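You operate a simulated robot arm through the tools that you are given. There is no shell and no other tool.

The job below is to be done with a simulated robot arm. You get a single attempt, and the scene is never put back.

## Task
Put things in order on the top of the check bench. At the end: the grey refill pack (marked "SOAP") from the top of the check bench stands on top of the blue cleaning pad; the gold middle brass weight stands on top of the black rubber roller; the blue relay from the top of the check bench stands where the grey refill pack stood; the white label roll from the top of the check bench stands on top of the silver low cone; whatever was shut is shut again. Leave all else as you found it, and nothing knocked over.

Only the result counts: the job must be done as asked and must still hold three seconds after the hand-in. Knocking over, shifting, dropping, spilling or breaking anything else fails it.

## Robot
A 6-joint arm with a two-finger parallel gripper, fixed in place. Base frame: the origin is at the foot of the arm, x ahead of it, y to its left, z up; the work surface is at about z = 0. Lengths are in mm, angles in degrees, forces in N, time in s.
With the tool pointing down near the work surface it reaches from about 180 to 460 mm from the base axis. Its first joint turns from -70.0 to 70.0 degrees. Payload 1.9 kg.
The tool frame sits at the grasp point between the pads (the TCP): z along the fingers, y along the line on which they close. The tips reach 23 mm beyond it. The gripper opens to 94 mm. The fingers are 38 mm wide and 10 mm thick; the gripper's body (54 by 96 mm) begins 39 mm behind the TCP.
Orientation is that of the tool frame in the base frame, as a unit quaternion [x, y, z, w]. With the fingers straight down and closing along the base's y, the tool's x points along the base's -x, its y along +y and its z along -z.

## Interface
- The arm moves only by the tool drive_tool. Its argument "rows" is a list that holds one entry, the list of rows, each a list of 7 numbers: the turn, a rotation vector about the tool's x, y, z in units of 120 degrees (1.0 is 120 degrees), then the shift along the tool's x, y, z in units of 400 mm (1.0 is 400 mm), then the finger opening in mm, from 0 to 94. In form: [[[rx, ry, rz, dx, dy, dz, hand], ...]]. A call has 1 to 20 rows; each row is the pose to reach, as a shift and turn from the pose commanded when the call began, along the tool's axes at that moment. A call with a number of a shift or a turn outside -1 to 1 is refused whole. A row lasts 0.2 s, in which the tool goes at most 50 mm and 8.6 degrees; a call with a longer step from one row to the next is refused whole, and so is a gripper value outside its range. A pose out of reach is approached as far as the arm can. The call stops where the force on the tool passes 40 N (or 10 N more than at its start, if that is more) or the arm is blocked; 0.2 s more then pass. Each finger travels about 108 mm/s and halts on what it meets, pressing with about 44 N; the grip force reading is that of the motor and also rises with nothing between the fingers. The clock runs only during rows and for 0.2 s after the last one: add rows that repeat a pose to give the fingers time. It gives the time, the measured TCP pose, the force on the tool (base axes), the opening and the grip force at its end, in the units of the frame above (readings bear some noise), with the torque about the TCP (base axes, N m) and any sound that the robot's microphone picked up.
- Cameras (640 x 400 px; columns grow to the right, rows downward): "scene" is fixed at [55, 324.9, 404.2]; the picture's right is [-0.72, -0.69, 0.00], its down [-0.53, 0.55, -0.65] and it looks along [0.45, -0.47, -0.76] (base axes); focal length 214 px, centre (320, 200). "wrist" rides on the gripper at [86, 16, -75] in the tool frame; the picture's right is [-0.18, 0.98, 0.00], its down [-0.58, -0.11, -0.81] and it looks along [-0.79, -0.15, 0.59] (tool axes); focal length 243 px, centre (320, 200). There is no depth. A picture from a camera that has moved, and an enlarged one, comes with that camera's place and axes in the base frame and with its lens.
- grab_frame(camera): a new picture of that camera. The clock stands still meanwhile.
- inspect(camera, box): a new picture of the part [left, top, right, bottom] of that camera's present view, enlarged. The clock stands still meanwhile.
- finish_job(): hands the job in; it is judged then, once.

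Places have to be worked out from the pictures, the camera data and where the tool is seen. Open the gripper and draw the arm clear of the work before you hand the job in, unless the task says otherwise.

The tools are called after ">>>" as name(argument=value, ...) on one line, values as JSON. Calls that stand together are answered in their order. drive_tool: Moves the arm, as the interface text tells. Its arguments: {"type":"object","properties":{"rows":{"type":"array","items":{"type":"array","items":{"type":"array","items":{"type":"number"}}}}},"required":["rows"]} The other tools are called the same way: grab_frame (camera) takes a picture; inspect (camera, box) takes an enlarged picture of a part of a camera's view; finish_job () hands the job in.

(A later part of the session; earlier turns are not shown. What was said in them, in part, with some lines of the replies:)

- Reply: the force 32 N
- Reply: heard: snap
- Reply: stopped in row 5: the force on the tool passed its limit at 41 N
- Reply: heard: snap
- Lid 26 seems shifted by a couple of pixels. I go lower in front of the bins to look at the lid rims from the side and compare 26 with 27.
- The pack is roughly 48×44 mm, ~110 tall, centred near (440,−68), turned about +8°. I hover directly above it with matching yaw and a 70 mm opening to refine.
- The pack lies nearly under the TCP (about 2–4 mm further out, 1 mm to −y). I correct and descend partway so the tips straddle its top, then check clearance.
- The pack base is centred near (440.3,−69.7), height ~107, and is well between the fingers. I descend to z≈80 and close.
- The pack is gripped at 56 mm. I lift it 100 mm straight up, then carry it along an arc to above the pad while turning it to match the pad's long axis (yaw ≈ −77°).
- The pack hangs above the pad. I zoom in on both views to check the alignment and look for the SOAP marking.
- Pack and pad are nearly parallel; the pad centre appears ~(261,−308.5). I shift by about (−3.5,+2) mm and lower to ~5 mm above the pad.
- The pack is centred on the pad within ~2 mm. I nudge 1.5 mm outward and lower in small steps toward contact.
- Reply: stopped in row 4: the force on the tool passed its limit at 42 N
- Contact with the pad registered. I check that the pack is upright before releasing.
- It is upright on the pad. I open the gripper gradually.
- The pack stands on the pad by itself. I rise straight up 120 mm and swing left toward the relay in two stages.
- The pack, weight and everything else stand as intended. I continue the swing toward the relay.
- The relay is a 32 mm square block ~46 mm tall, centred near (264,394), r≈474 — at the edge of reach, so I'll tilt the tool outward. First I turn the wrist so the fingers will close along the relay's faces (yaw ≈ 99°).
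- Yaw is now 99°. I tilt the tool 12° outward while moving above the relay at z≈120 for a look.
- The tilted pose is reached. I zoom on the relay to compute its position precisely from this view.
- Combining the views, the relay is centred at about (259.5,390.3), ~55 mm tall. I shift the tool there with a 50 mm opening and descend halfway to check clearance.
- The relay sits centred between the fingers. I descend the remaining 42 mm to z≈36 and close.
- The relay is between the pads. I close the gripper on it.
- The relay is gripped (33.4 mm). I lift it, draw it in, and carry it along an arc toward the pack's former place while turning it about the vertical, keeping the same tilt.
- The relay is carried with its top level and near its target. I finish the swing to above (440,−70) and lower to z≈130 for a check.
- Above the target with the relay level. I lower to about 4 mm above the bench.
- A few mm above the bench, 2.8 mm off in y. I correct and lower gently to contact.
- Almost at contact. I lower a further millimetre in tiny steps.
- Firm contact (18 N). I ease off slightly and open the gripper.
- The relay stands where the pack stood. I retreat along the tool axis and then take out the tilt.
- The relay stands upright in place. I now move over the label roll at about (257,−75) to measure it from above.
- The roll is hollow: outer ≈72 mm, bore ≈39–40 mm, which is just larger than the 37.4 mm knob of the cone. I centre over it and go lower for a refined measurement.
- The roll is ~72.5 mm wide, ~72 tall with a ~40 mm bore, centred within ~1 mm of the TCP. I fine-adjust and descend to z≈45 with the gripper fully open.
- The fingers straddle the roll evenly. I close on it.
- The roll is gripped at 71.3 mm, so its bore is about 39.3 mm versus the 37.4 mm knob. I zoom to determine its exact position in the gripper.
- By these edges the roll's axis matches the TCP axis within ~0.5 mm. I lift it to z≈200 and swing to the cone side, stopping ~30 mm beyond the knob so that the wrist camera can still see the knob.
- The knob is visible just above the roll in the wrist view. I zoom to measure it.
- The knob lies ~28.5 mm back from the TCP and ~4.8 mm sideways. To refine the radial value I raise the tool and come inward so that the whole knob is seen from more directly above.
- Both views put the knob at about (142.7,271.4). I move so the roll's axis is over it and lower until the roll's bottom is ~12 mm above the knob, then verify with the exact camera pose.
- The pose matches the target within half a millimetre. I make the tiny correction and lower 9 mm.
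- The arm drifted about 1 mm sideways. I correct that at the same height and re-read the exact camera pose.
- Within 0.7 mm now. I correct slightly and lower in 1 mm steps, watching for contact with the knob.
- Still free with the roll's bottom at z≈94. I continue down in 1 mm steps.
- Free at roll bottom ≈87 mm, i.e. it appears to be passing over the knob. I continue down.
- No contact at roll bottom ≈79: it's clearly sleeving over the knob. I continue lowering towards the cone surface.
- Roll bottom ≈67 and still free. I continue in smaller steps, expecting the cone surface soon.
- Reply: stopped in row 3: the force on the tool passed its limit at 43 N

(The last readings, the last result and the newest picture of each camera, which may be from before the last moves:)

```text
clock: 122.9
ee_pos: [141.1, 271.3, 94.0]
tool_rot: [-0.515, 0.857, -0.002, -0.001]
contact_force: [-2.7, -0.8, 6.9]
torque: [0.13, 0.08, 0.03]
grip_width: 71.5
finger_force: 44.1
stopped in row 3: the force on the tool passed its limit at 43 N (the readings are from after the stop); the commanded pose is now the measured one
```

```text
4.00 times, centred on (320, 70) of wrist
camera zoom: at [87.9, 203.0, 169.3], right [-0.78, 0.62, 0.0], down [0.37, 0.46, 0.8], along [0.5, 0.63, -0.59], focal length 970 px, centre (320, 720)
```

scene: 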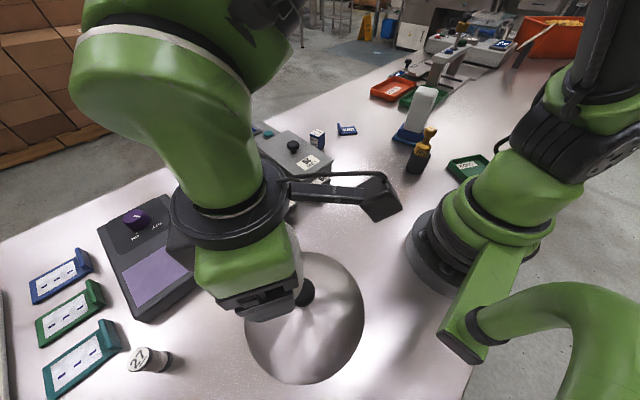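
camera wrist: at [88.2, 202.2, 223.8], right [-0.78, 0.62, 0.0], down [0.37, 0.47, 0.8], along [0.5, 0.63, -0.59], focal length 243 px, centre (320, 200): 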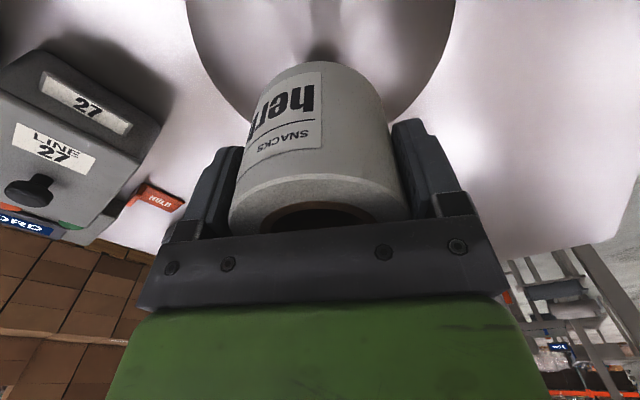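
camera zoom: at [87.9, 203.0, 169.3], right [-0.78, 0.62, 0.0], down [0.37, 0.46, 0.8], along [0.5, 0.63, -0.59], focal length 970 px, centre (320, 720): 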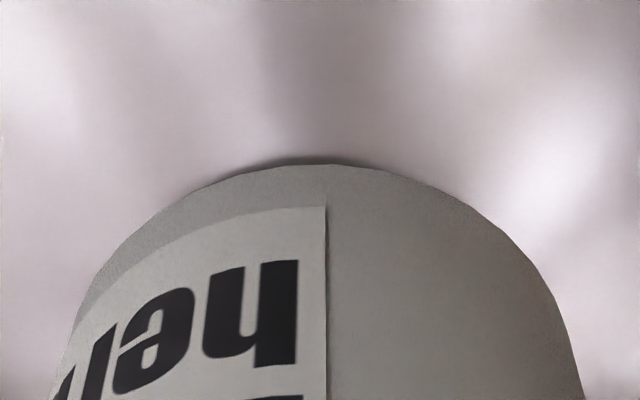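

The roll met the cone at bottom height ≈50 mm with the knob inside its bore. I open the gripper gradually.

>>> drive_tool(rows=[[[0, 0, 0, 0, 0, 0, 72], [0, 0, 0, 0, 0, 0, 76], [0, 0, 0, 0, 0, 0, 84], [0, 0, 0, 0, 0, 0, 94], [0, 0, 0, 0, 0, 0, 94]]])

>>> grab_frame(camera="wrist")

>>> inspect(camera="scene", box=[230, 220, 380, 395])

```text
clock: 124.1
ee_pos: [142.2, 271.5, 93.6]
tool_rot: [-0.515, 0.857, -0.001, -0.001]
contact_force: [-0.1, 0.3, 0.8]
torque: [-0.01, -0.03, -0.02]
grip_width: 94.0
finger_force: 0.1
```

```text
taken
camera wrist: at [87.9, 202.9, 169.1], right [-0.78, 0.62, 0.0], down [0.37, 0.46, 0.8], along [0.5, 0.63, -0.59], focal length 243 px, centre (320, 200)
```

wrist: 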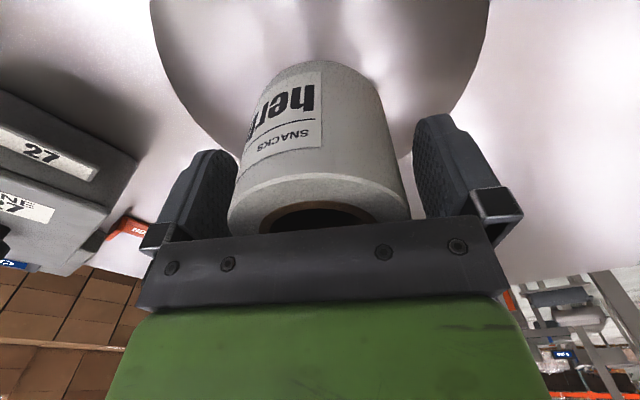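

```text
2.29 times, centred on (305, 308) of scene
camera zoom: at [55.0, 324.9, 404.2], right [-0.72, -0.69, 0.0], down [-0.53, 0.55, -0.65], along [0.45, -0.47, -0.76], focal length 490 px, centre (354, -46)
```

zoom: 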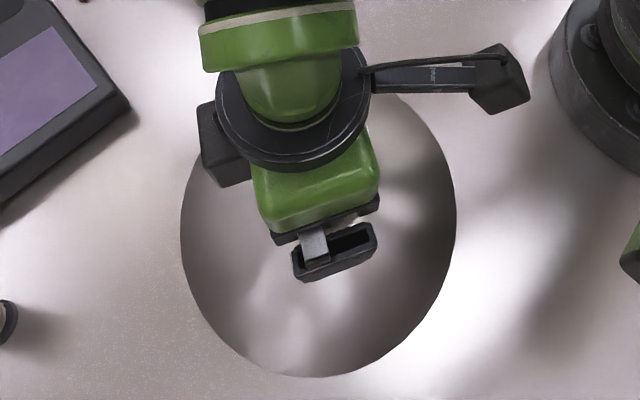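

The roll stays upright on the cone. I withdraw straight up and look at the result.

>>> drive_tool(rows=[[[0, 0, 0, 0, 0, -0.03, 94], [0, 0, 0, 0, 0, -0.08, 94], [0, 0, 0, 0, 0, -0.16, 94], [0, 0, 0, 0, 0, -0.25, 94], [0, 0, 0, 0, 0, -0.35, 94], [0, 0, 0, 0, 0, -0.45, 94], [0, 0, 0.06, 0.05, -0.05, -0.45, 94], [0, 0, 0.12, 0.1, -0.12, -0.45, 94], [0, 0, 0.18, 0.15, -0.2, -0.45, 94], [0, 0, 0.24, 0.2, -0.28, -0.45, 94], [0, 0, 0.3, 0.25, -0.36, -0.45, 94], [0, 0, 0.3, 0.25, -0.36, -0.45, 94]]])

>>> grab_frame(camera="scene")

>>> inspect(camera="scene", box=[230, 240, 380, 395])

```text
clock: 126.7
ee_pos: [222.7, 116.1, 273.1]
tool_rot: [-0.224, 0.975, -0.002, -0.001]
contact_force: [0.1, 0.9, -0.4]
torque: [0.0, -0.01, 0.01]
grip_width: 94.1
finger_force: 0.1
```

```text
taken
```

scene: 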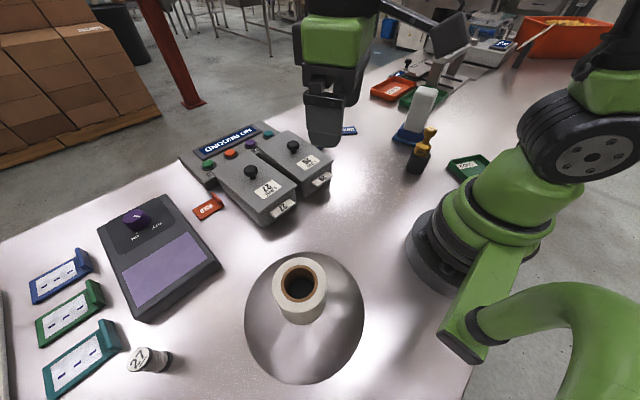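

```text
2.58 times, centred on (305, 318) of scene
camera zoom: at [55.0, 324.9, 404.2], right [-0.72, -0.69, 0.0], down [-0.53, 0.55, -0.65], along [0.45, -0.47, -0.76], focal length 554 px, centre (359, -103)
```

zoom: 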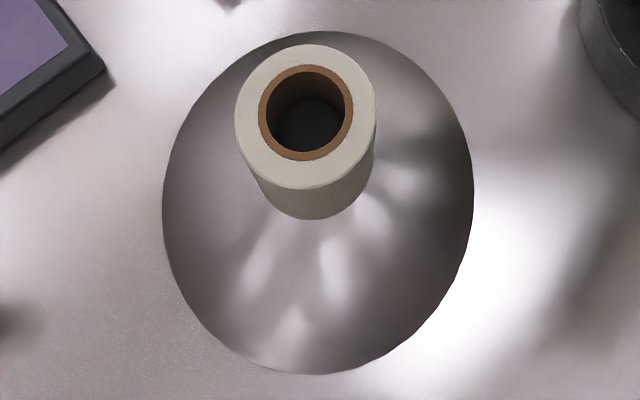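

All four placements look right and the knob is seen inside the roll's bore. To make sure the bin lids are really shut (a snap was heard when I gripped each), I go over lid 26's knob with closed fingers to press it down gently.

>>> drive_tool(rows=[[[0, 0, 0.03, -0.0716, -0.0721, 0, 60], [0, 0, 0.06, -0.1432, -0.1442, 0, 30], [0, 0, 0.09, -0.2148, -0.2163, 0, 0], [0, 0, 0.12, -0.2864, -0.2884, 0.05, 0], [0, 0, 0.1575, -0.358, -0.3605, 0.1, 0], [0, 0, 0.1575, -0.358, -0.3605, 0.2, 0], [0, 0, 0.1575, -0.358, -0.3605, 0.3075, 0], [0, 0, 0.1575, -0.358, -0.3605, 0.3075, 0]]])

>>> grab_frame(camera="wrist")

>>> inspect(camera="scene", box=[170, 50, 340, 235])

```text
clock: 128.5
ee_pos: [414.4, 47.9, 150.6]
tool_rot: [-0.062, 0.998, -0.001, -0.001]
contact_force: [0.5, 0.4, 0.6]
torque: [-0.02, 0.02, -0.02]
grip_width: 0.1
finger_force: 42.3
```

```text
taken
camera wrist: at [327.7, 53.7, 226.4], right [0.06, 1.0, 0.0], down [0.59, -0.03, 0.81], along [0.8, -0.05, -0.59], focal length 243 px, centre (320, 200)
```

wrist: 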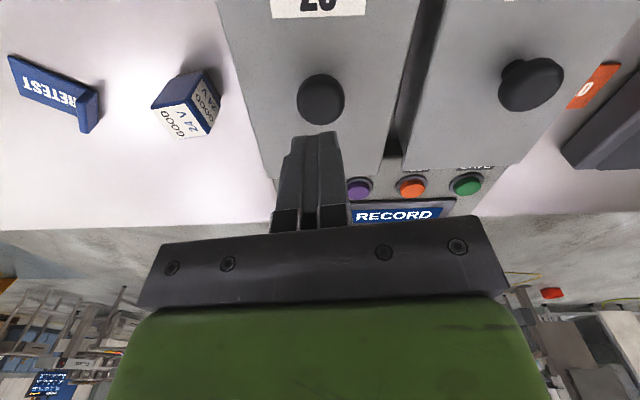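

```text
2.16 times, centred on (255, 142) of scene
camera zoom: at [55.0, 324.9, 404.2], right [-0.72, -0.69, 0.0], down [-0.53, 0.55, -0.65], along [0.45, -0.47, -0.76], focal length 464 px, centre (460, 324)
```

zoom: 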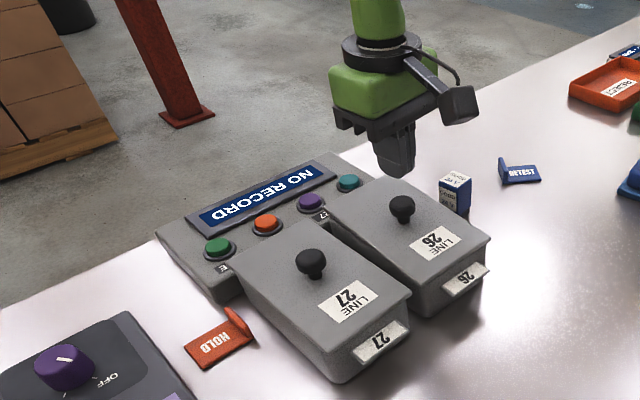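

The closed tips are right above knob 26. I lower to z≈120, then approach in small steps until light contact.

>>> drive_tool(rows=[[[0, 0, 0, 0, 0, 0.04, 0], [0, 0, 0, 0, 0, 0.075, 0], [0, 0, 0, 0, 0, 0.075, 0]]])

>>> drive_tool(rows=[[[0, 0, 0, 0, 0, 0.002, 0], [0, 0, 0, 0, 0, 0.004, 0], [0, 0, 0, 0, 0, 0.006, 0], [0, 0, 0, 0, 0, 0.008, 0], [0, 0, 0, 0, 0, 0.008, 0]]])

```text
clock: 129.3
ee_pos: [414.9, 48.7, 122.3]
tool_rot: [-0.062, 0.998, -0.002, 0.0]
contact_force: [0.4, -0.6, -0.1]
torque: [-0.03, 0.01, -0.01]
grip_width: 0.0
finger_force: 41.9
```

```text
clock: 130.5
ee_pos: [414.3, 48.7, 117.7]
tool_rot: [-0.062, 0.998, -0.002, 0.0]
contact_force: [1.8, 0.5, 4.5]
torque: [-0.01, -0.08, -0.01]
grip_width: 0.0
finger_force: 42.4
```

Light contact (4.5 N) at z≈118. I press slightly more and listen.

>>> drive_tool(rows=[[[0, 0, 0, 0, 0, 0.001, 0], [0, 0, 0, 0, 0, 0.002, 0], [0, 0, 0, 0, 0, 0.002, 0]]])

>>> inspect(camera="wrist", box=[200, 60, 440, 220])

```text
clock: 131.3
ee_pos: [413.5, 49.0, 117.6]
tool_rot: [-0.062, 0.998, -0.002, 0.001]
contact_force: [3.4, 1.0, 12.1]
torque: [-0.01, -0.15, -0.04]
grip_width: 0.0
finger_force: 42.2
```

```text
2.50 times, centred on (320, 140) of wrist
camera zoom: at [326.6, 54.5, 192.8], right [0.06, 1.0, 0.0], down [0.59, -0.03, 0.81], along [0.81, -0.05, -0.59], focal length 606 px, centre (320, 350)
```

zoom: 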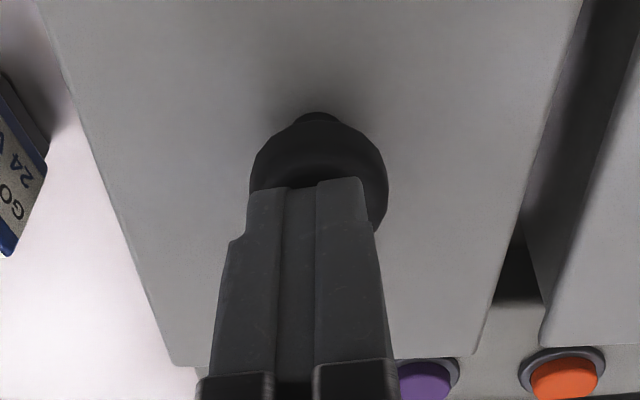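

>>> drive_tool(rows=[[[0, 0, 0, 0, 0, 0.0012, 0], [0, 0, 0, 0, 0, 0.0024, 0], [0, 0, 0, 0, 0, 0.0036, 0], [0, 0, 0, 0, 0, 0.0036, 0]]])

>>> inspect(camera="scene", box=[170, 100, 340, 235])

```text
clock: 132.4
ee_pos: [413.9, 49.3, 117.9]
tool_rot: [-0.061, 0.998, -0.001, 0.002]
contact_force: [-2.4, 1.6, 8.8]
torque: [-0.05, 0.15, -0.04]
grip_width: 0.1
finger_force: 42.2
stopped in row 4: the force on the tool passed its limit at 40 N (the readings are from after the stop); the commanded pose is now the measured one
```

```text
2.96 times, centred on (255, 168) of scene
camera zoom: at [54.9, 324.9, 404.2], right [-0.72, -0.69, 0.0], down [-0.53, 0.55, -0.65], along [0.45, -0.47, -0.76], focal length 636 px, centre (513, 296)
```

zoom: 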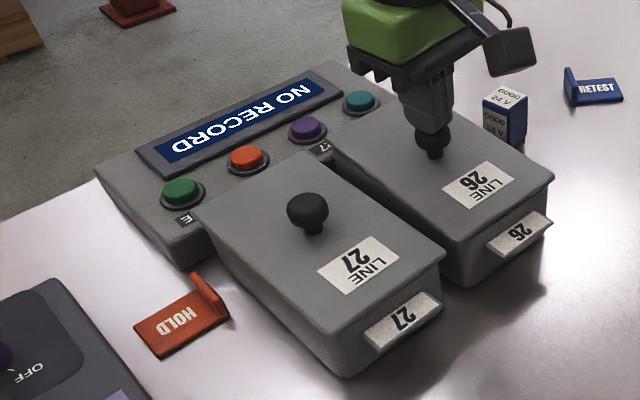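

Pressing to 40 N gave no movement and no snap, so lid 26 sits firmly. I compare with lid 27's knob height in the same way.

>>> drive_tool(rows=[[[0, 0, 0, 0, 0, -0.04, 0], [0, 0, 0, 0, 0, -0.1, 0], [0, 0, -0.0444, -0.0115, 0.1036, -0.1, 0], [0, 0, -0.0889, -0.0229, 0.2071, -0.1, 0], [0, 0, -0.1333, -0.0344, 0.3107, -0.1, 0], [0, 0, -0.1333, -0.0344, 0.3107, -0.07, 0], [0, 0, -0.1333, -0.0344, 0.3107, -0.01, 0], [0, 0, -0.1333, -0.0344, 0.3107, -0.01, 0]]])

>>> grab_frame(camera="wrist")

```text
clock: 134.2
ee_pos: [414.7, 174.0, 120.3]
tool_rot: [-0.199, 0.98, -0.001, 0.001]
contact_force: [0.2, -0.1, -0.3]
torque: [-0.03, 0.02, 0.01]
grip_width: 0.0
finger_force: 42.2
```

```text
taken
camera wrist: at [328.3, 155.1, 195.4], right [-0.21, 0.98, 0.0], down [0.58, 0.13, 0.81], along [0.79, 0.17, -0.59], focal length 243 px, centre (320, 200)
```

wrist: 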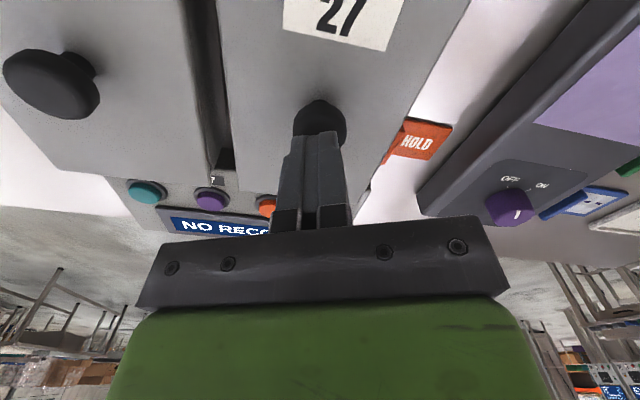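

Tips are over knob 27 at TCP z≈120. I lower in small steps to contact.

>>> drive_tool(rows=[[[0, 0, 0, 0.001, 0, 0.0015, 0], [0, 0, 0, 0.001, 0, 0.003, 0], [0, 0, 0, 0.001, 0, 0.0045, 0], [0, 0, 0, 0.001, 0, 0.006, 0], [0, 0, 0, 0.001, 0, 0.006, 0]]])

>>> inspect(camera="wrist", box=[200, 60, 440, 220])

```text
clock: 135.4
ee_pos: [412.8, 173.2, 118.1]
tool_rot: [-0.199, 0.98, -0.001, 0.001]
contact_force: [0.3, 0.1, 0.5]
torque: [-0.01, -0.02, -0.01]
grip_width: 0.2
finger_force: 42.3
```

```text
2.50 times, centred on (320, 140) of wrist
camera zoom: at [326.9, 154.8, 193.6], right [-0.21, 0.98, 0.0], down [0.58, 0.13, 0.81], along [0.79, 0.17, -0.59], focal length 606 px, centre (320, 350)
```

zoom: 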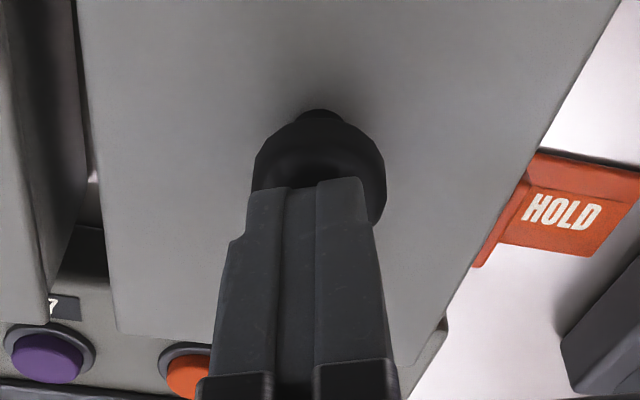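

>>> drive_tool(rows=[[[0, 0, 0, 0, 0, 0.001, 0], [0, 0, 0, 0, 0, 0.002, 0], [0, 0, 0, 0, 0, 0.003, 0], [0, 0, 0, 0, 0, 0.003, 0]]])

>>> inspect(camera="wrist", box=[200, 60, 440, 220])

```text
clock: 136.4
ee_pos: [412.1, 173.3, 116.0]
tool_rot: [-0.199, 0.98, -0.001, 0.001]
contact_force: [0.9, -0.5, -0.5]
torque: [-0.01, 0.04, 0.01]
grip_width: 0.0
finger_force: 42.6
```

```text
2.50 times, centred on (320, 140) of wrist
camera zoom: at [326.6, 154.4, 192.4], right [-0.21, 0.98, 0.0], down [0.58, 0.13, 0.81], along [0.79, 0.17, -0.59], focal length 606 px, centre (320, 350)
```

zoom: 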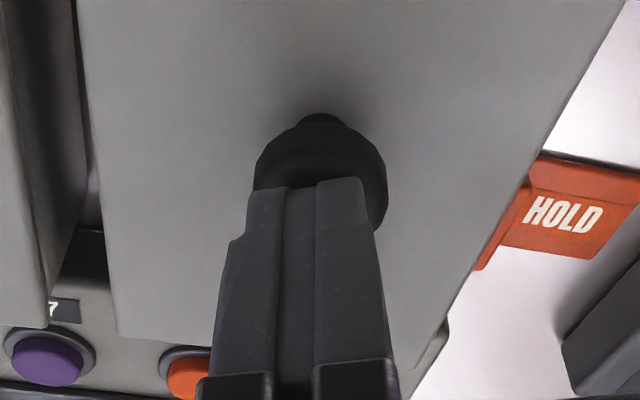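

>>> drive_tool(rows=[[[0, 0, 0, 0, 0, 0.001, 0], [0, 0, 0, 0, 0, 0.002, 0], [0, 0, 0, 0, 0, 0.003, 0], [0, 0, 0, 0, 0, 0.003, 0]]])

>>> inspect(camera="wrist", box=[200, 60, 440, 220])

```text
clock: 137.4
ee_pos: [412.0, 172.9, 116.4]
tool_rot: [-0.199, 0.98, -0.001, 0.001]
contact_force: [-0.4, -0.1, -0.7]
torque: [-0.01, 0.02, -0.01]
grip_width: 0.1
finger_force: 42.6
```

```text
2.50 times, centred on (320, 140) of wrist
camera zoom: at [326.5, 154.9, 190.9], right [-0.22, 0.98, 0.0], down [0.58, 0.13, 0.81], along [0.79, 0.17, -0.59], focal length 606 px, centre (320, 350)
```

zoom: 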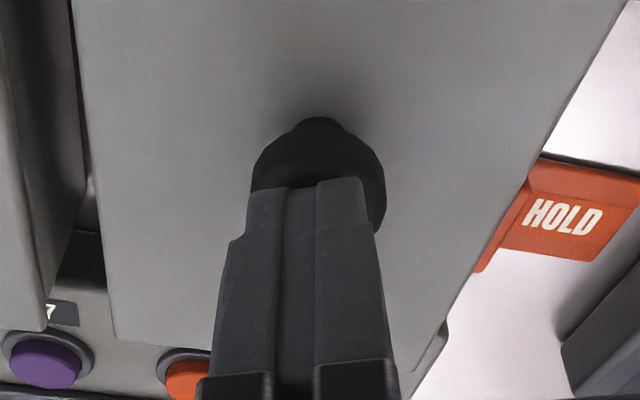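

>>> drive_tool(rows=[[[0, 0, 0, 0, 0, 0.001, 0], [0, 0, 0, 0, 0, 0.002, 0], [0, 0, 0, 0, 0, 0.003, 0], [0, 0, 0, 0, 0, 0.003, 0]]])

>>> inspect(camera="wrist", box=[200, 60, 440, 220])

```text
clock: 138.4
ee_pos: [413.2, 174.2, 115.9]
tool_rot: [-0.199, 0.98, -0.001, 0.0]
contact_force: [-0.6, -0.2, 1.0]
torque: [0.01, -0.01, -0.04]
grip_width: 0.2
finger_force: 42.1
```

```text
2.50 times, centred on (320, 140) of wrist
camera zoom: at [326.6, 155.0, 190.3], right [-0.21, 0.98, 0.0], down [0.58, 0.13, 0.81], along [0.79, 0.17, -0.59], focal length 606 px, centre (320, 350)
```

zoom: 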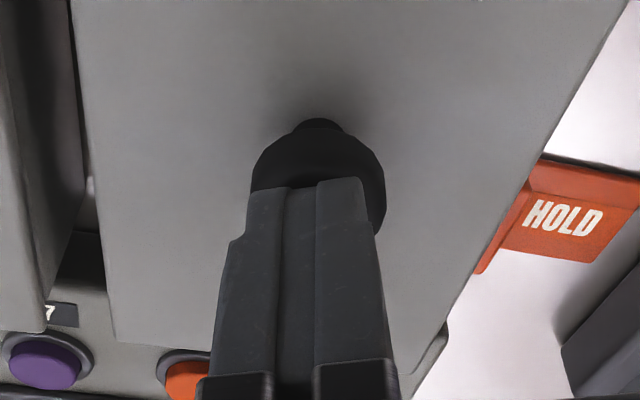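

>>> drive_tool(rows=[[[0, 0, 0, 0, 0, 0.001, 0], [0, 0, 0, 0, 0, 0.002, 0], [0, 0, 0, 0, 0, 0.002, 0]]])

>>> inspect(camera="wrist", box=[200, 60, 440, 220])

```text
clock: 139.2
ee_pos: [411.4, 174.0, 114.3]
tool_rot: [-0.199, 0.98, -0.001, 0.002]
contact_force: [-13.1, -1.2, 24.8]
torque: [-0.04, 0.44, -0.09]
grip_width: 0.0
finger_force: 42.6
heard: snap
```

```text
2.50 times, centred on (320, 140) of wrist
camera zoom: at [326.9, 155.4, 190.3], right [-0.21, 0.98, 0.0], down [0.58, 0.13, 0.81], along [0.79, 0.17, -0.59], focal length 606 px, centre (320, 350)
```

zoom: 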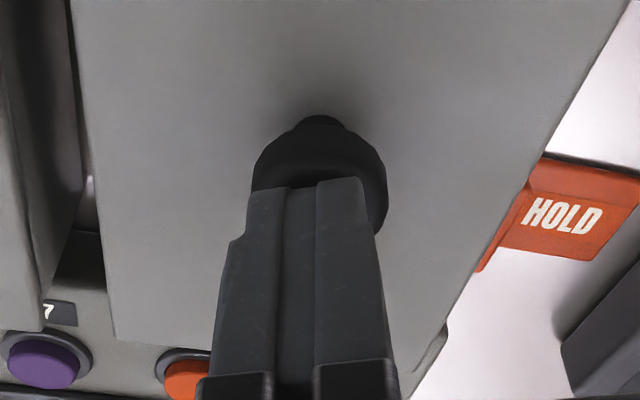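

Pressing lid 27 made it snap shut — so the lids have a snap fit. Lid 26's knob is ~3 mm higher, so it isn't fully seated. I go back above lid 26 to the pose I had before opening it, to compare and correct.

>>> drive_tool(rows=[[[0, 0, 0, 0, 0, -0.05, 0], [0, 0, 0, 0, 0, -0.13, 0], [0, 0, 0, 0, 0, -0.2095, 30], [0, 0, 0.0442, 0.0377, -0.0945, -0.2095, 60], [0, 0, 0.0883, 0.0753, -0.1891, -0.2095, 94], [0, 0, 0.1325, 0.113, -0.2836, -0.2095, 94], [0, 0, 0.1325, 0.113, -0.2836, -0.2095, 94]]])

>>> inspect(camera="wrist", box=[240, 0, 400, 130])

>>> grab_frame(camera="wrist")

>>> inspect(camera="scene", box=[170, 100, 340, 235])

```text
clock: 140.8
ee_pos: [415.0, 51.0, 200.5]
tool_rot: [-0.062, 0.998, -0.001, 0.001]
contact_force: [0.4, 0.5, 0.5]
torque: [0.01, 0.04, 0.04]
grip_width: 94.4
finger_force: 0.1
```

```text
3.08 times, centred on (320, 65) of wrist
camera zoom: at [327.4, 56.1, 274.9], right [0.06, 1.0, 0.0], down [0.59, -0.04, 0.81], along [0.81, -0.05, -0.59], focal length 746 px, centre (320, 615)
```

zoom: 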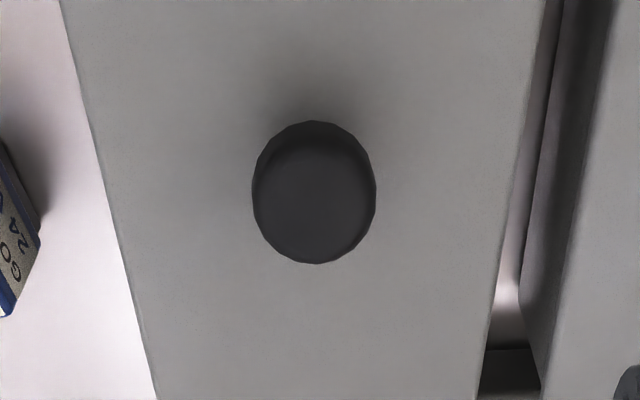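

```text
taken
camera wrist: at [327.4, 56.1, 274.9], right [0.06, 1.0, 0.0], down [0.59, -0.04, 0.81], along [0.81, -0.05, -0.59], focal length 243 px, centre (320, 200)
```

wrist: 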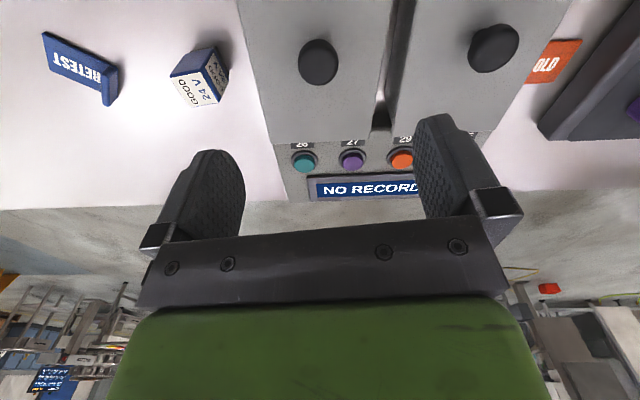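

```text
2.96 times, centred on (255, 168) of scene
camera zoom: at [55.0, 324.9, 404.2], right [-0.72, -0.69, 0.0], down [-0.53, 0.55, -0.65], along [0.45, -0.47, -0.76], focal length 636 px, centre (513, 296)
```

zoom: 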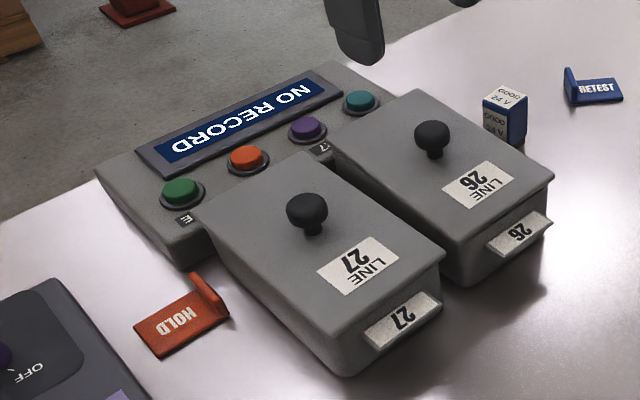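

Comparing the two zooms: lid 26 is turned about −2° and displaced ~1 mm in +x, sitting ~3 mm high. I descend, re-grip its knob, and will lift, untwist and reseat it.

>>> drive_tool(rows=[[[0, 0, 0, 0.0012, -0.0037, 0.09, 94], [0, 0, 0, 0.0012, -0.0037, 0.18, 94], [0, 0, 0, 0.0012, -0.0037, 0.23, 94], [0, 0, 0, 0.0012, -0.0037, 0.26, 94], [0, 0, 0, 0.0012, -0.0037, 0.26, 94], [0, 0, 0, 0.0012, -0.0037, 0.26, 70], [0, 0, 0, 0.0012, -0.0037, 0.26, 48], [0, 0, 0, 0.0012, -0.0037, 0.26, 34], [0, 0, 0, 0.0012, -0.0037, 0.26, 24], [0, 0, 0, 0.0012, -0.0037, 0.26, 20], [0, 0, 0, 0.0012, -0.0037, 0.26, 20]]])

>>> grab_frame(camera="wrist")

```text
clock: 143.2
ee_pos: [414.6, 50.4, 94.9]
tool_rot: [-0.062, 0.998, -0.001, 0.001]
contact_force: [-0.1, 1.2, -0.8]
torque: [0.02, -0.03, 0.11]
grip_width: 28.7
finger_force: 44.2
```

```text
taken
camera wrist: at [328.1, 55.6, 169.7], right [0.06, 1.0, 0.0], down [0.59, -0.03, 0.81], along [0.81, -0.05, -0.59], focal length 243 px, centre (320, 200)
```

wrist: 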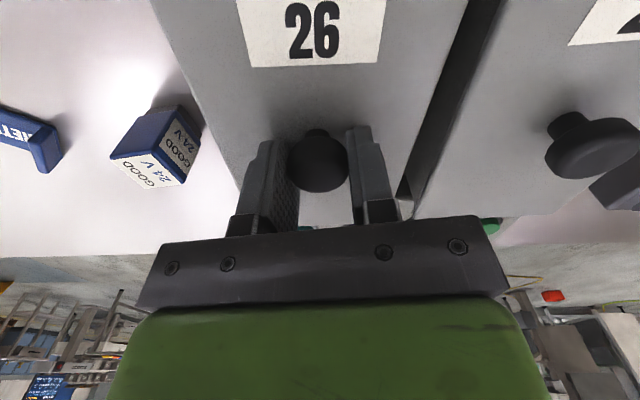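

Gripped. I lift the lid 8 mm, turn it +1.9° and move it to the original grip location.

>>> drive_tool(rows=[[[0, 0, 0, 0, 0, -0.01, 20], [0, 0, 0, 0, 0, -0.02, 20], [0, 0, -0.0158, 0.0034, -0.0034, -0.02, 20], [0, 0, -0.0158, 0.0034, -0.0034, -0.02, 20]]])

>>> grab_frame(camera="wrist")

>>> inspect(camera="scene", box=[230, 100, 350, 210])

```text
clock: 144.2
ee_pos: [414.4, 47.3, 103.3]
tool_rot: [-0.078, 0.997, 0.0, 0.001]
contact_force: [0.1, 0.5, -0.5]
torque: [0.01, 0.0, 0.02]
grip_width: 28.3
finger_force: 44.4
```

```text
taken
camera wrist: at [326.4, 50.2, 177.7], right [0.03, 1.0, 0.0], down [0.59, -0.01, 0.81], along [0.81, -0.02, -0.59], focal length 243 px, centre (320, 200)
```

wrist: 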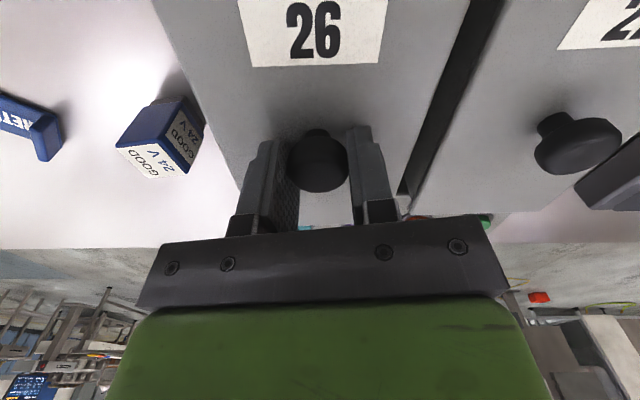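

```text
3.64 times, centred on (290, 155) of scene
camera zoom: at [55.0, 324.9, 404.2], right [-0.72, -0.69, 0.0], down [-0.53, 0.55, -0.65], along [0.45, -0.47, -0.76], focal length 780 px, centre (429, 364)
```

zoom: 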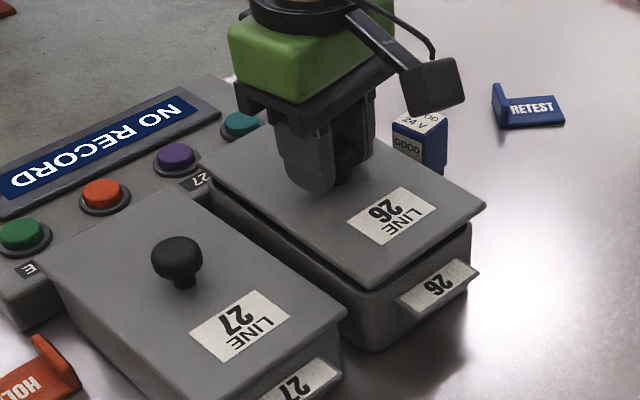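

The lid is lifted and re-aligned (yaw 8.95°). I correct the sub-millimetre offset and lower to ~3 mm above seating.

>>> drive_tool(rows=[[[0, 0, 0, -0.0013, 0.0021, 0.006, 20], [0, 0, 0, -0.0013, 0.0021, 0.012, 20], [0, 0, 0, -0.0013, 0.0021, 0.017, 20], [0, 0, 0, -0.0013, 0.0021, 0.017, 20]]])

>>> grab_frame(camera="wrist")

```text
clock: 145.2
ee_pos: [413.9, 51.0, 96.4]
tool_rot: [-0.079, 0.997, -0.001, 0.001]
contact_force: [-0.2, -0.2, -0.5]
torque: [0.01, 0.02, 0.0]
grip_width: 28.6
finger_force: 44.0
```

```text
taken
camera wrist: at [327.0, 52.5, 170.7], right [0.03, 1.0, 0.0], down [0.59, -0.01, 0.81], along [0.81, -0.02, -0.59], focal length 243 px, centre (320, 200)
```

wrist: 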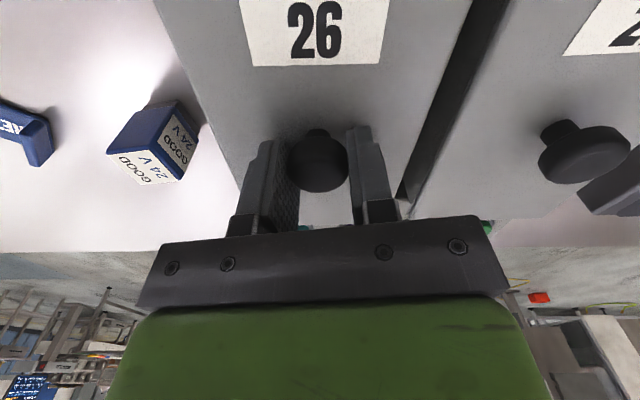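

>>> drive_tool(rows=[[[0, 0, 0, 0.001, -0.0025, 0.002, 20], [0, 0, 0, 0.001, -0.0025, 0.002, 20]]])

>>> grab_frame(camera="wrist")

```text
clock: 145.8
ee_pos: [413.8, 47.6, 94.7]
tool_rot: [-0.079, 0.997, 0.0, 0.001]
contact_force: [0.2, 0.5, -0.5]
torque: [-0.02, 0.0, 0.0]
grip_width: 28.7
finger_force: 44.4
```

```text
taken
camera wrist: at [326.5, 50.8, 169.5], right [0.03, 1.0, 0.0], down [0.59, -0.01, 0.81], along [0.81, -0.02, -0.59], focal length 243 px, centre (320, 200)
```

wrist: 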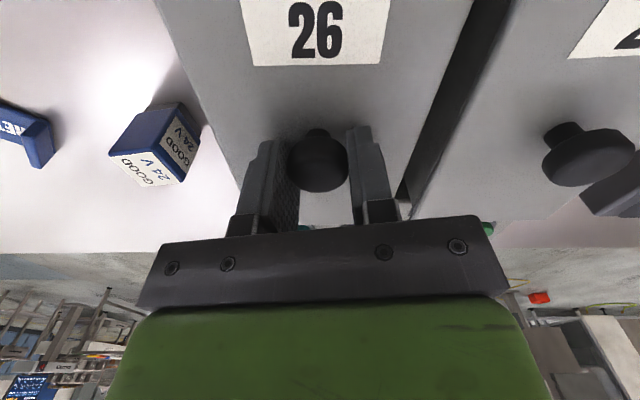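

Now within 0.4 mm laterally and already at the former resting height without contact. I lower further in 0.5 mm steps.

>>> drive_tool(rows=[[[0, 0, 0, -0.0005, 0.0005, 0.0013, 20], [0, 0, 0, -0.0005, 0.0005, 0.0026, 20], [0, 0, 0, -0.0005, 0.0005, 0.0039, 20], [0, 0, 0, -0.0005, 0.0005, 0.0039, 20]]])

>>> grab_frame(camera="wrist")

```text
clock: 146.8
ee_pos: [412.8, 48.7, 93.0]
tool_rot: [-0.079, 0.997, -0.001, 0.001]
contact_force: [-0.5, 0.6, 1.2]
torque: [0.1, -0.16, 0.03]
grip_width: 28.4
finger_force: 44.3
```

```text
taken
camera wrist: at [326.5, 51.4, 168.4], right [0.03, 1.0, 0.0], down [0.59, -0.01, 0.81], along [0.81, -0.02, -0.59], focal length 243 px, centre (320, 200)
```

wrist: 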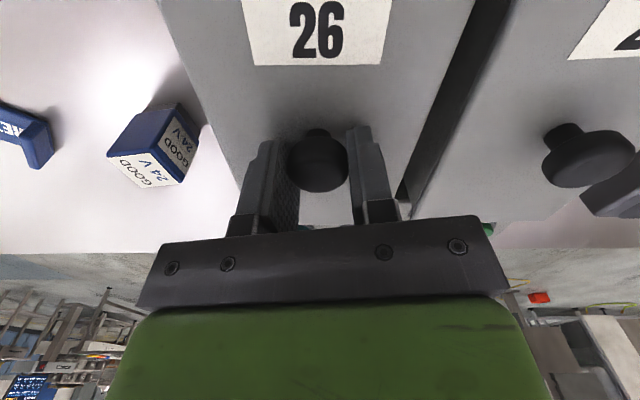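

Slight contact begins. I continue with two more half-millimetre steps.

>>> drive_tool(rows=[[[0, 0, 0, 0, 0, 0.0013, 20], [0, 0, 0, 0, 0, 0.0026, 20], [0, 0, 0, 0, 0, 0.0026, 20]]])

>>> grab_frame(camera="wrist")

```text
clock: 147.6
ee_pos: [414.1, 48.0, 91.4]
tool_rot: [-0.078, 0.997, -0.001, 0.002]
contact_force: [-0.8, -0.8, 13.3]
torque: [0.61, -0.45, 0.27]
grip_width: 28.5
finger_force: 44.0
```

```text
taken
camera wrist: at [326.7, 51.1, 167.3], right [0.03, 1.0, 0.0], down [0.59, -0.01, 0.81], along [0.81, -0.02, -0.59], focal length 243 px, centre (320, 200)
```

wrist: 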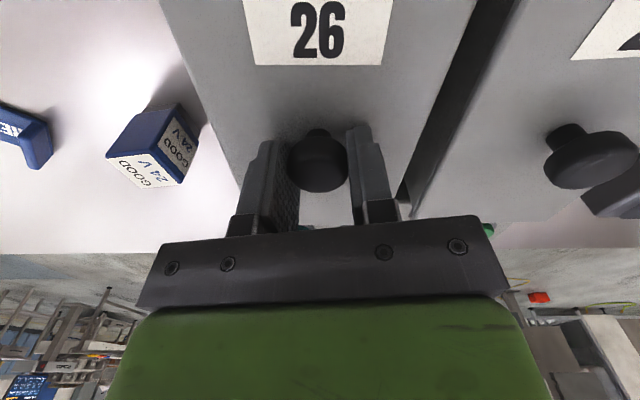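

The lid is ~2.4 mm lower now, with contact at one corner. I release it so it can settle, then press on top.

>>> drive_tool(rows=[[[0, 0, 0, 0, 0, -0.001, 20], [0, 0, 0, 0, 0, -0.001, 40], [0, 0, 0, 0, 0, -0.001, 70], [0, 0, 0, 0, 0, -0.001, 94], [0, 0, 0, 0, 0, -0.001, 94]]])

>>> grab_frame(camera="wrist")

>>> inspect(camera="scene", box=[230, 100, 350, 210])

```text
clock: 148.8
ee_pos: [414.2, 48.5, 91.3]
tool_rot: [-0.078, 0.997, 0.0, 0.001]
contact_force: [1.0, 0.2, -0.4]
torque: [0.01, 0.01, -0.01]
grip_width: 93.9
finger_force: 0.0
heard: snap
```

```text
taken
camera wrist: at [326.9, 51.0, 167.5], right [0.03, 1.0, 0.0], down [0.59, -0.01, 0.81], along [0.81, -0.02, -0.59], focal length 243 px, centre (320, 200)
```

wrist: 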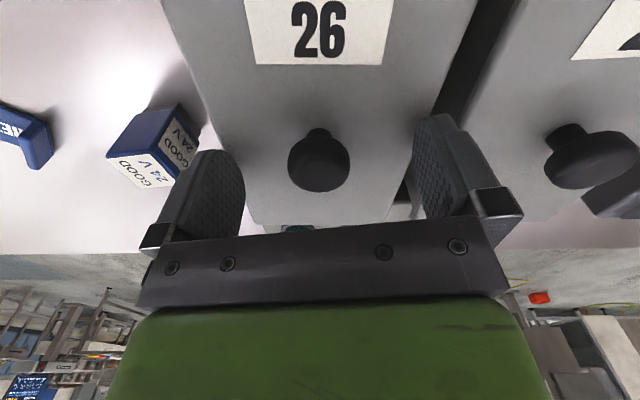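

```text
3.64 times, centred on (290, 155) of scene
camera zoom: at [55.0, 324.9, 404.2], right [-0.72, -0.69, 0.0], down [-0.53, 0.55, -0.65], along [0.45, -0.47, -0.76], focal length 780 px, centre (429, 364)
```

zoom: 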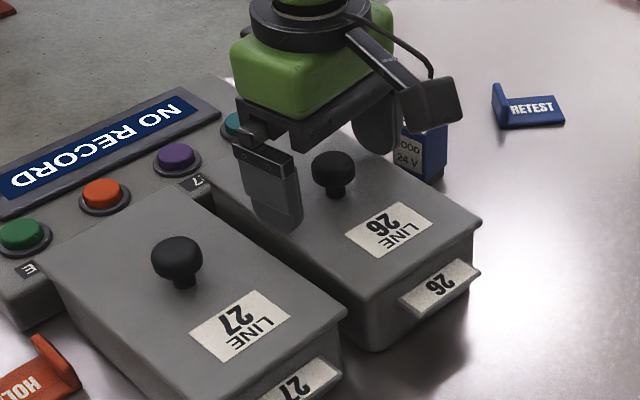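

A snap was heard as lid 26 settled, so it latched. I rise to the reference pose and compare with the original picture.

>>> drive_tool(rows=[[[0, 0, 0, 0, 0, -0.06, 94], [0, 0, 0, 0, 0, -0.16, 94], [0, 0, 0.0163, -0.0026, 0.0082, -0.2665, 94], [0, 0, 0.0163, -0.0026, 0.0082, -0.2665, 94]]])

>>> inspect(camera="wrist", box=[240, 0, 400, 130])

>>> inspect(camera="scene", box=[170, 100, 340, 235])

```text
clock: 149.8
ee_pos: [412.8, 51.8, 196.4]
tool_rot: [-0.061, 0.998, 0.0, 0.001]
contact_force: [0.0, 0.5, 0.4]
torque: [0.02, 0.03, 0.03]
grip_width: 94.3
finger_force: 0.1
```

```text
3.08 times, centred on (320, 65) of wrist
camera zoom: at [326.2, 57.7, 272.6], right [0.06, 1.0, 0.0], down [0.59, -0.04, 0.81], along [0.81, -0.05, -0.59], focal length 746 px, centre (320, 615)
```

zoom: 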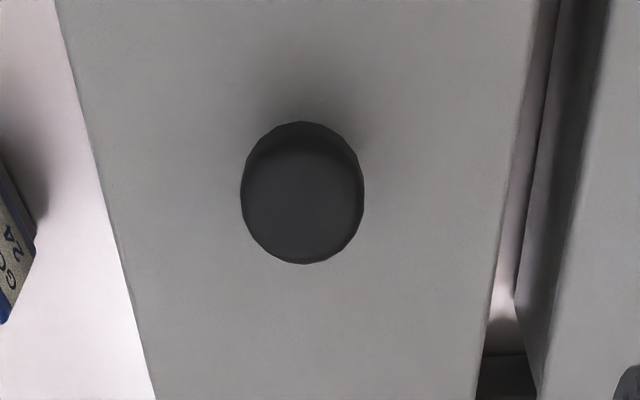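

```text
2.96 times, centred on (255, 168) of scene
camera zoom: at [55.0, 324.9, 404.2], right [-0.72, -0.69, 0.0], down [-0.53, 0.55, -0.65], along [0.45, -0.47, -0.76], focal length 636 px, centre (513, 296)
```

zoom: 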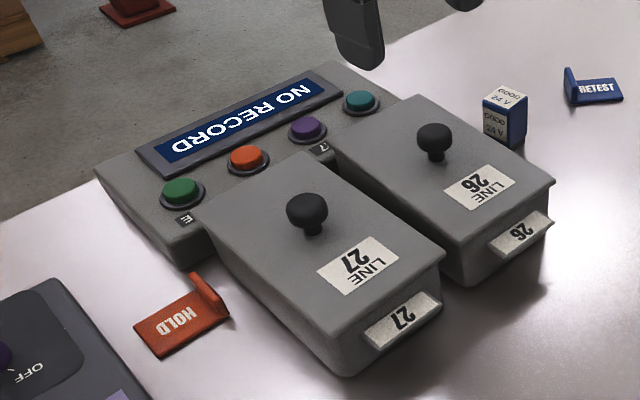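

The scene view of lid 26 now matches the original. As a last check of its latch I press its knob lightly with closed fingers.

>>> drive_tool(rows=[[[0, 0, 0, 0.0013, -0.0107, 0.0, 50], [0, 0, 0, 0.0013, -0.0107, 0.05, 0], [0, 0, 0, 0.0013, -0.0107, 0.05, 0], [0, 0, 0, 0.0013, -0.0107, 0.13, 0], [0, 0, 0, 0.0013, -0.0107, 0.19, 0], [0, 0, 0, 0.0013, -0.0107, 0.19, 0]]])

>>> inspect(camera="wrist", box=[200, 60, 440, 220])

```text
clock: 151.2
ee_pos: [414.1, 46.0, 122.0]
tool_rot: [-0.061, 0.998, -0.001, 0.001]
contact_force: [-0.4, -0.8, 0.4]
torque: [-0.02, -0.01, 0.02]
grip_width: 0.1
finger_force: 42.3
```

```text
2.50 times, centred on (320, 140) of wrist
camera zoom: at [326.9, 52.5, 196.8], right [0.06, 1.0, 0.0], down [0.59, -0.04, 0.81], along [0.81, -0.05, -0.59], focal length 606 px, centre (320, 350)
```

zoom: 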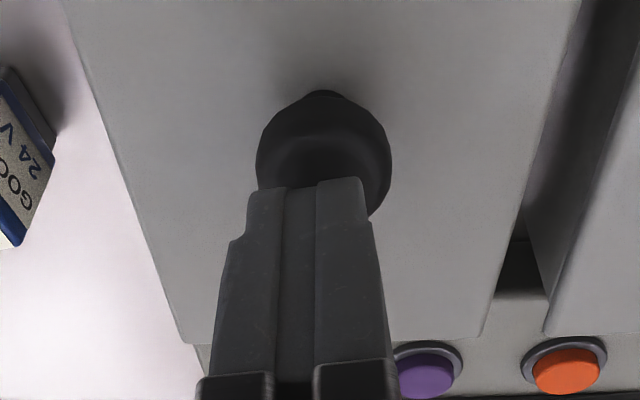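

>>> drive_tool(rows=[[[0, 0, 0, 0, 0, 0.004, 0], [0, 0, 0, 0, 0, 0.008, 0], [0, 0, 0, 0, 0, 0.012, 0], [0, 0, 0, 0, 0, 0.012, 0]]])

>>> inspect(camera="wrist", box=[200, 60, 440, 220])

```text
clock: 152.2
ee_pos: [413.5, 47.7, 117.0]
tool_rot: [-0.062, 0.998, -0.001, 0.0]
contact_force: [-0.7, 0.4, -0.2]
torque: [0.01, 0.01, 0.01]
grip_width: 0.0
finger_force: 42.3
```

```text
2.50 times, centred on (320, 140) of wrist
camera zoom: at [327.1, 53.2, 192.7], right [0.06, 1.0, 0.0], down [0.59, -0.04, 0.81], along [0.81, -0.05, -0.59], focal length 606 px, centre (320, 350)
```

zoom: 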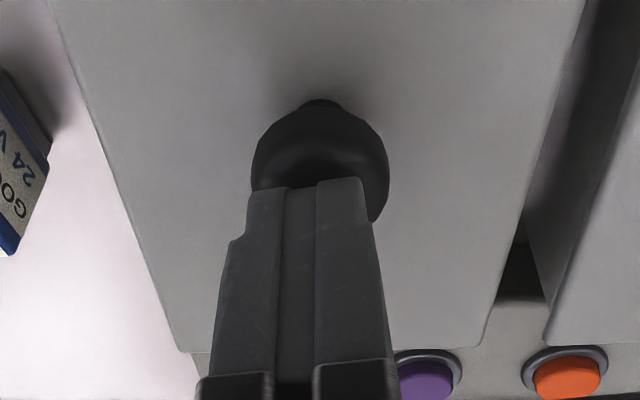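

No contact at the height where it touched before — the lid is lower now. I continue to light contact.

>>> drive_tool(rows=[[[0, 0, 0, 0, 0, 0.0015, 0], [0, 0, 0, 0, 0, 0.003, 0], [0, 0, 0, 0, 0, 0.0045, 0], [0, 0, 0, 0, 0, 0.0045, 0]]])

>>> inspect(camera="wrist", box=[200, 60, 440, 220])

```text
clock: 153.2
ee_pos: [414.6, 49.1, 115.7]
tool_rot: [-0.062, 0.998, 0.0, 0.001]
contact_force: [-0.2, 0.5, 0.1]
torque: [-0.01, 0.02, 0.0]
grip_width: 0.2
finger_force: 42.3
```

```text
2.50 times, centred on (320, 140) of wrist
camera zoom: at [327.3, 53.4, 190.5], right [0.06, 1.0, 0.0], down [0.59, -0.04, 0.81], along [0.81, -0.05, -0.59], focal length 606 px, centre (320, 350)
```

zoom: 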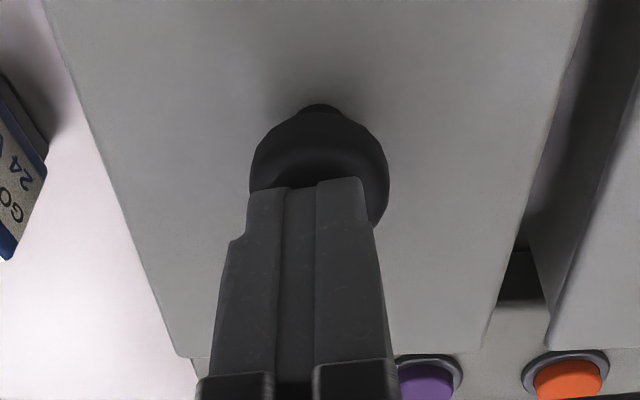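

>>> drive_tool(rows=[[[0, 0, 0, 0, 0, 0.0012, 0], [0, 0, 0, 0, 0, 0.0024, 0], [0, 0, 0, 0, 0, 0.0024, 0]]])

>>> inspect(camera="wrist", box=[200, 60, 440, 220])

```text
clock: 154.0
ee_pos: [413.8, 47.4, 114.2]
tool_rot: [-0.061, 0.998, 0.0, 0.001]
contact_force: [-4.5, 1.6, 13.0]
torque: [0.05, 0.24, 0.01]
grip_width: 0.0
finger_force: 42.4
```

```text
2.50 times, centred on (320, 140) of wrist
camera zoom: at [327.0, 53.2, 190.0], right [0.06, 1.0, 0.0], down [0.59, -0.04, 0.81], along [0.81, -0.05, -0.59], focal length 606 px, centre (320, 350)
```

zoom: 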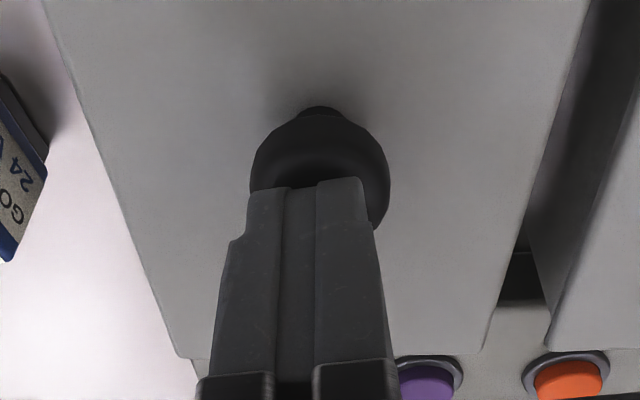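

Contact at the same height as lid 27 — lid 26 is fully seated. I rise, open the gripper, and draw back to the starting area.

>>> drive_tool(rows=[[[0, 0, 0, 0, 0, -0.06, 0], [0, 0, 0, 0, 0, -0.16, 0], [0, 0, 0, 0, 0, -0.27, 40], [0, 0, 0, 0.08, 0.02, -0.35, 94], [0, 0, 0, 0.18, 0.05, -0.4, 94], [0, 0, 0, 0.28, 0.08, -0.45, 94], [0, 0, 0, 0.38, 0.1, -0.48, 94], [0, 0, 0, 0.38, 0.1, -0.48, 94]]])

>>> grab_frame(camera="scene")

>>> grab_frame(camera="wrist")

>>> inspect(camera="scene", box=[180, 90, 340, 240])

>>> inspect(camera="scene", box=[300, 60, 500, 200])

>>> inspect(camera="scene", box=[230, 240, 380, 395])

>>> inspect(camera="scene", box=[0, 180, 240, 400])

```text
clock: 155.8
ee_pos: [254.4, 68.6, 307.6]
tool_rot: [-0.061, 0.998, -0.001, 0.001]
contact_force: [0.4, 0.1, 0.7]
torque: [-0.01, -0.04, -0.04]
grip_width: 94.1
finger_force: 0.1
```

```text
taken
```

scene: 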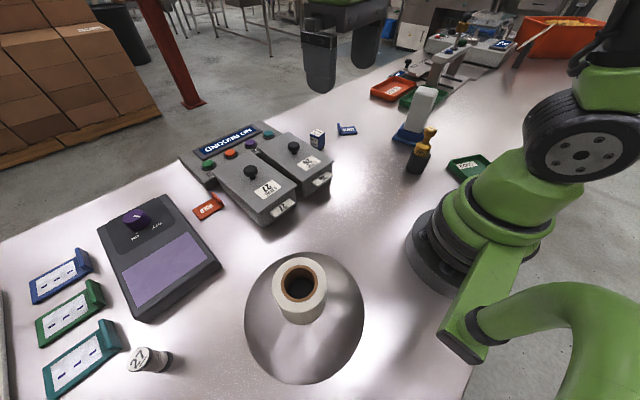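

```text
taken
camera wrist: at [168.0, 74.3, 383.1], right [0.06, 1.0, 0.0], down [0.59, -0.03, 0.81], along [0.81, -0.05, -0.59], focal length 243 px, centre (320, 200)
```

wrist: 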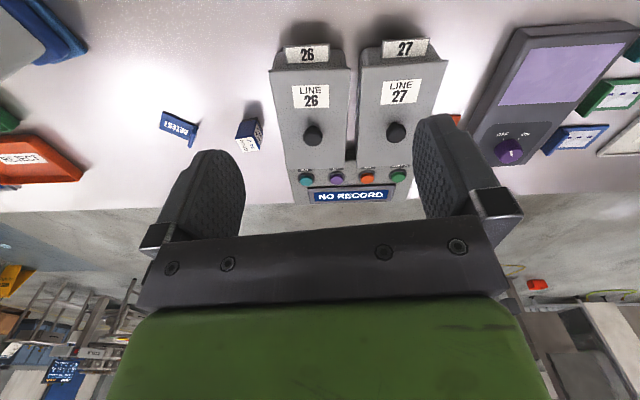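

```text
2.67 times, centred on (260, 165) of scene
camera zoom: at [54.9, 324.9, 404.2], right [-0.72, -0.69, 0.0], down [-0.53, 0.55, -0.65], along [0.45, -0.47, -0.76], focal length 572 px, centre (480, 293)
```

zoom: 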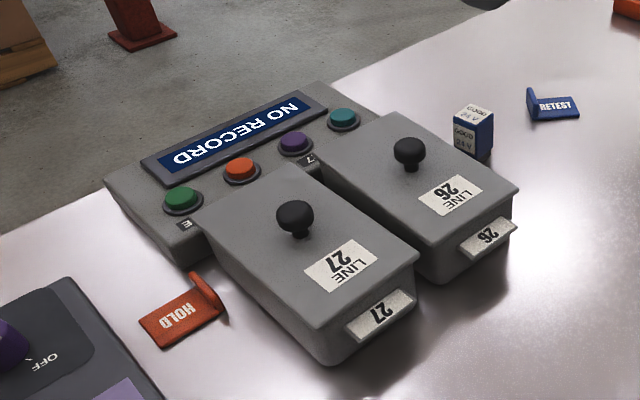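

```text
2.86 times, centred on (400, 130) of scene
camera zoom: at [54.9, 324.9, 404.2], right [-0.72, -0.69, 0.0], down [-0.53, 0.55, -0.65], along [0.45, -0.47, -0.76], focal length 613 px, centre (91, 400)
```

zoom: 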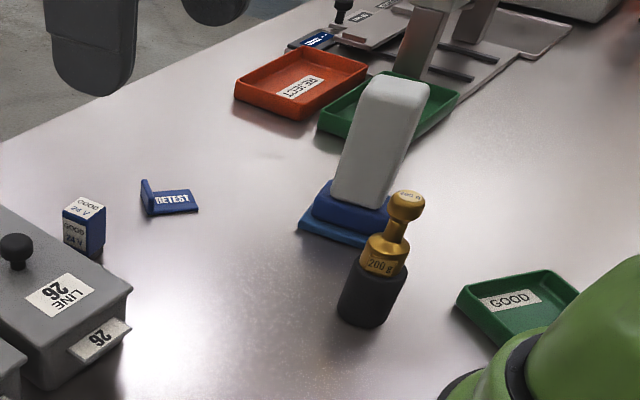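

```text
2.58 times, centred on (305, 318) of scene
camera zoom: at [54.9, 324.9, 404.2], right [-0.72, -0.69, 0.0], down [-0.53, 0.55, -0.65], along [0.45, -0.47, -0.76], focal length 554 px, centre (359, -103)
```

zoom: 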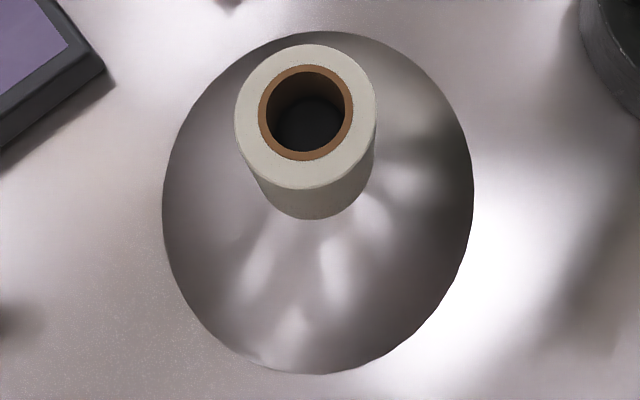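

```text
1.82 times, centred on (120, 290) of scene
camera zoom: at [54.9, 324.9, 404.2], right [-0.72, -0.69, 0.0], down [-0.53, 0.55, -0.65], along [0.45, -0.47, -0.76], focal length 390 px, centre (684, 36)
```

zoom: 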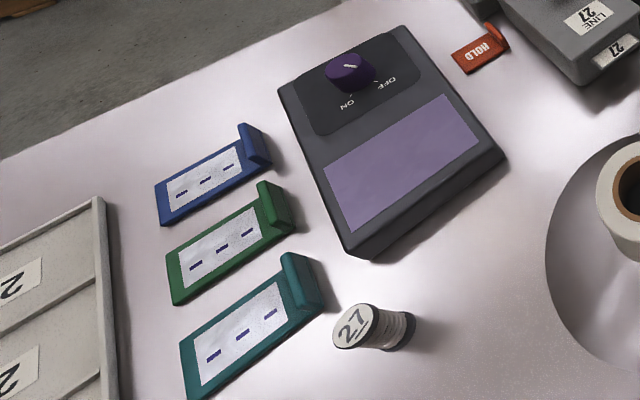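

All four items stand as asked, both bin lids are latched, nothing else has moved noticeably, the gripper is open and the arm is clear. I hand the job in.

>>> finish_job()

```text
The job is handed in.
```

The job is handed in. The last pictures show every item standing where you asked; I haven't been given the result.

- **Grey refill pack:** it stands upright on the blue cleaning pad. I never saw a "SOAP" mark, as the faces I could see were blank, but it was the only grey pack on the bench.
- **Brass weight:** the gold 200 g weight stands centred on the black rubber roller. It was the only brass weight anywhere, so I took it as the middle one.
- **Blue relay:** it stands where the pack stood, within about 2 mm.
- **White label roll:** it stands on the silver cone-shaped cover, with the cover's knob inside the roll's core. I took this cover as the "silver low cone", since nothing was under it and I saw no other cone.
- **Lids:** I opened the LINE 26 and LINE 27 bins to look for a hidden weight or cone, and both were empty. I put both lids back and each snapped shut; pressed, the two lids sit at the same height.

Two things did not go back perfectly. The cone cover sits about 2 mm from where it was, because I lifted it to look underneath. The LINE 26 lid is about 2 mm off and turned roughly 1.5°.
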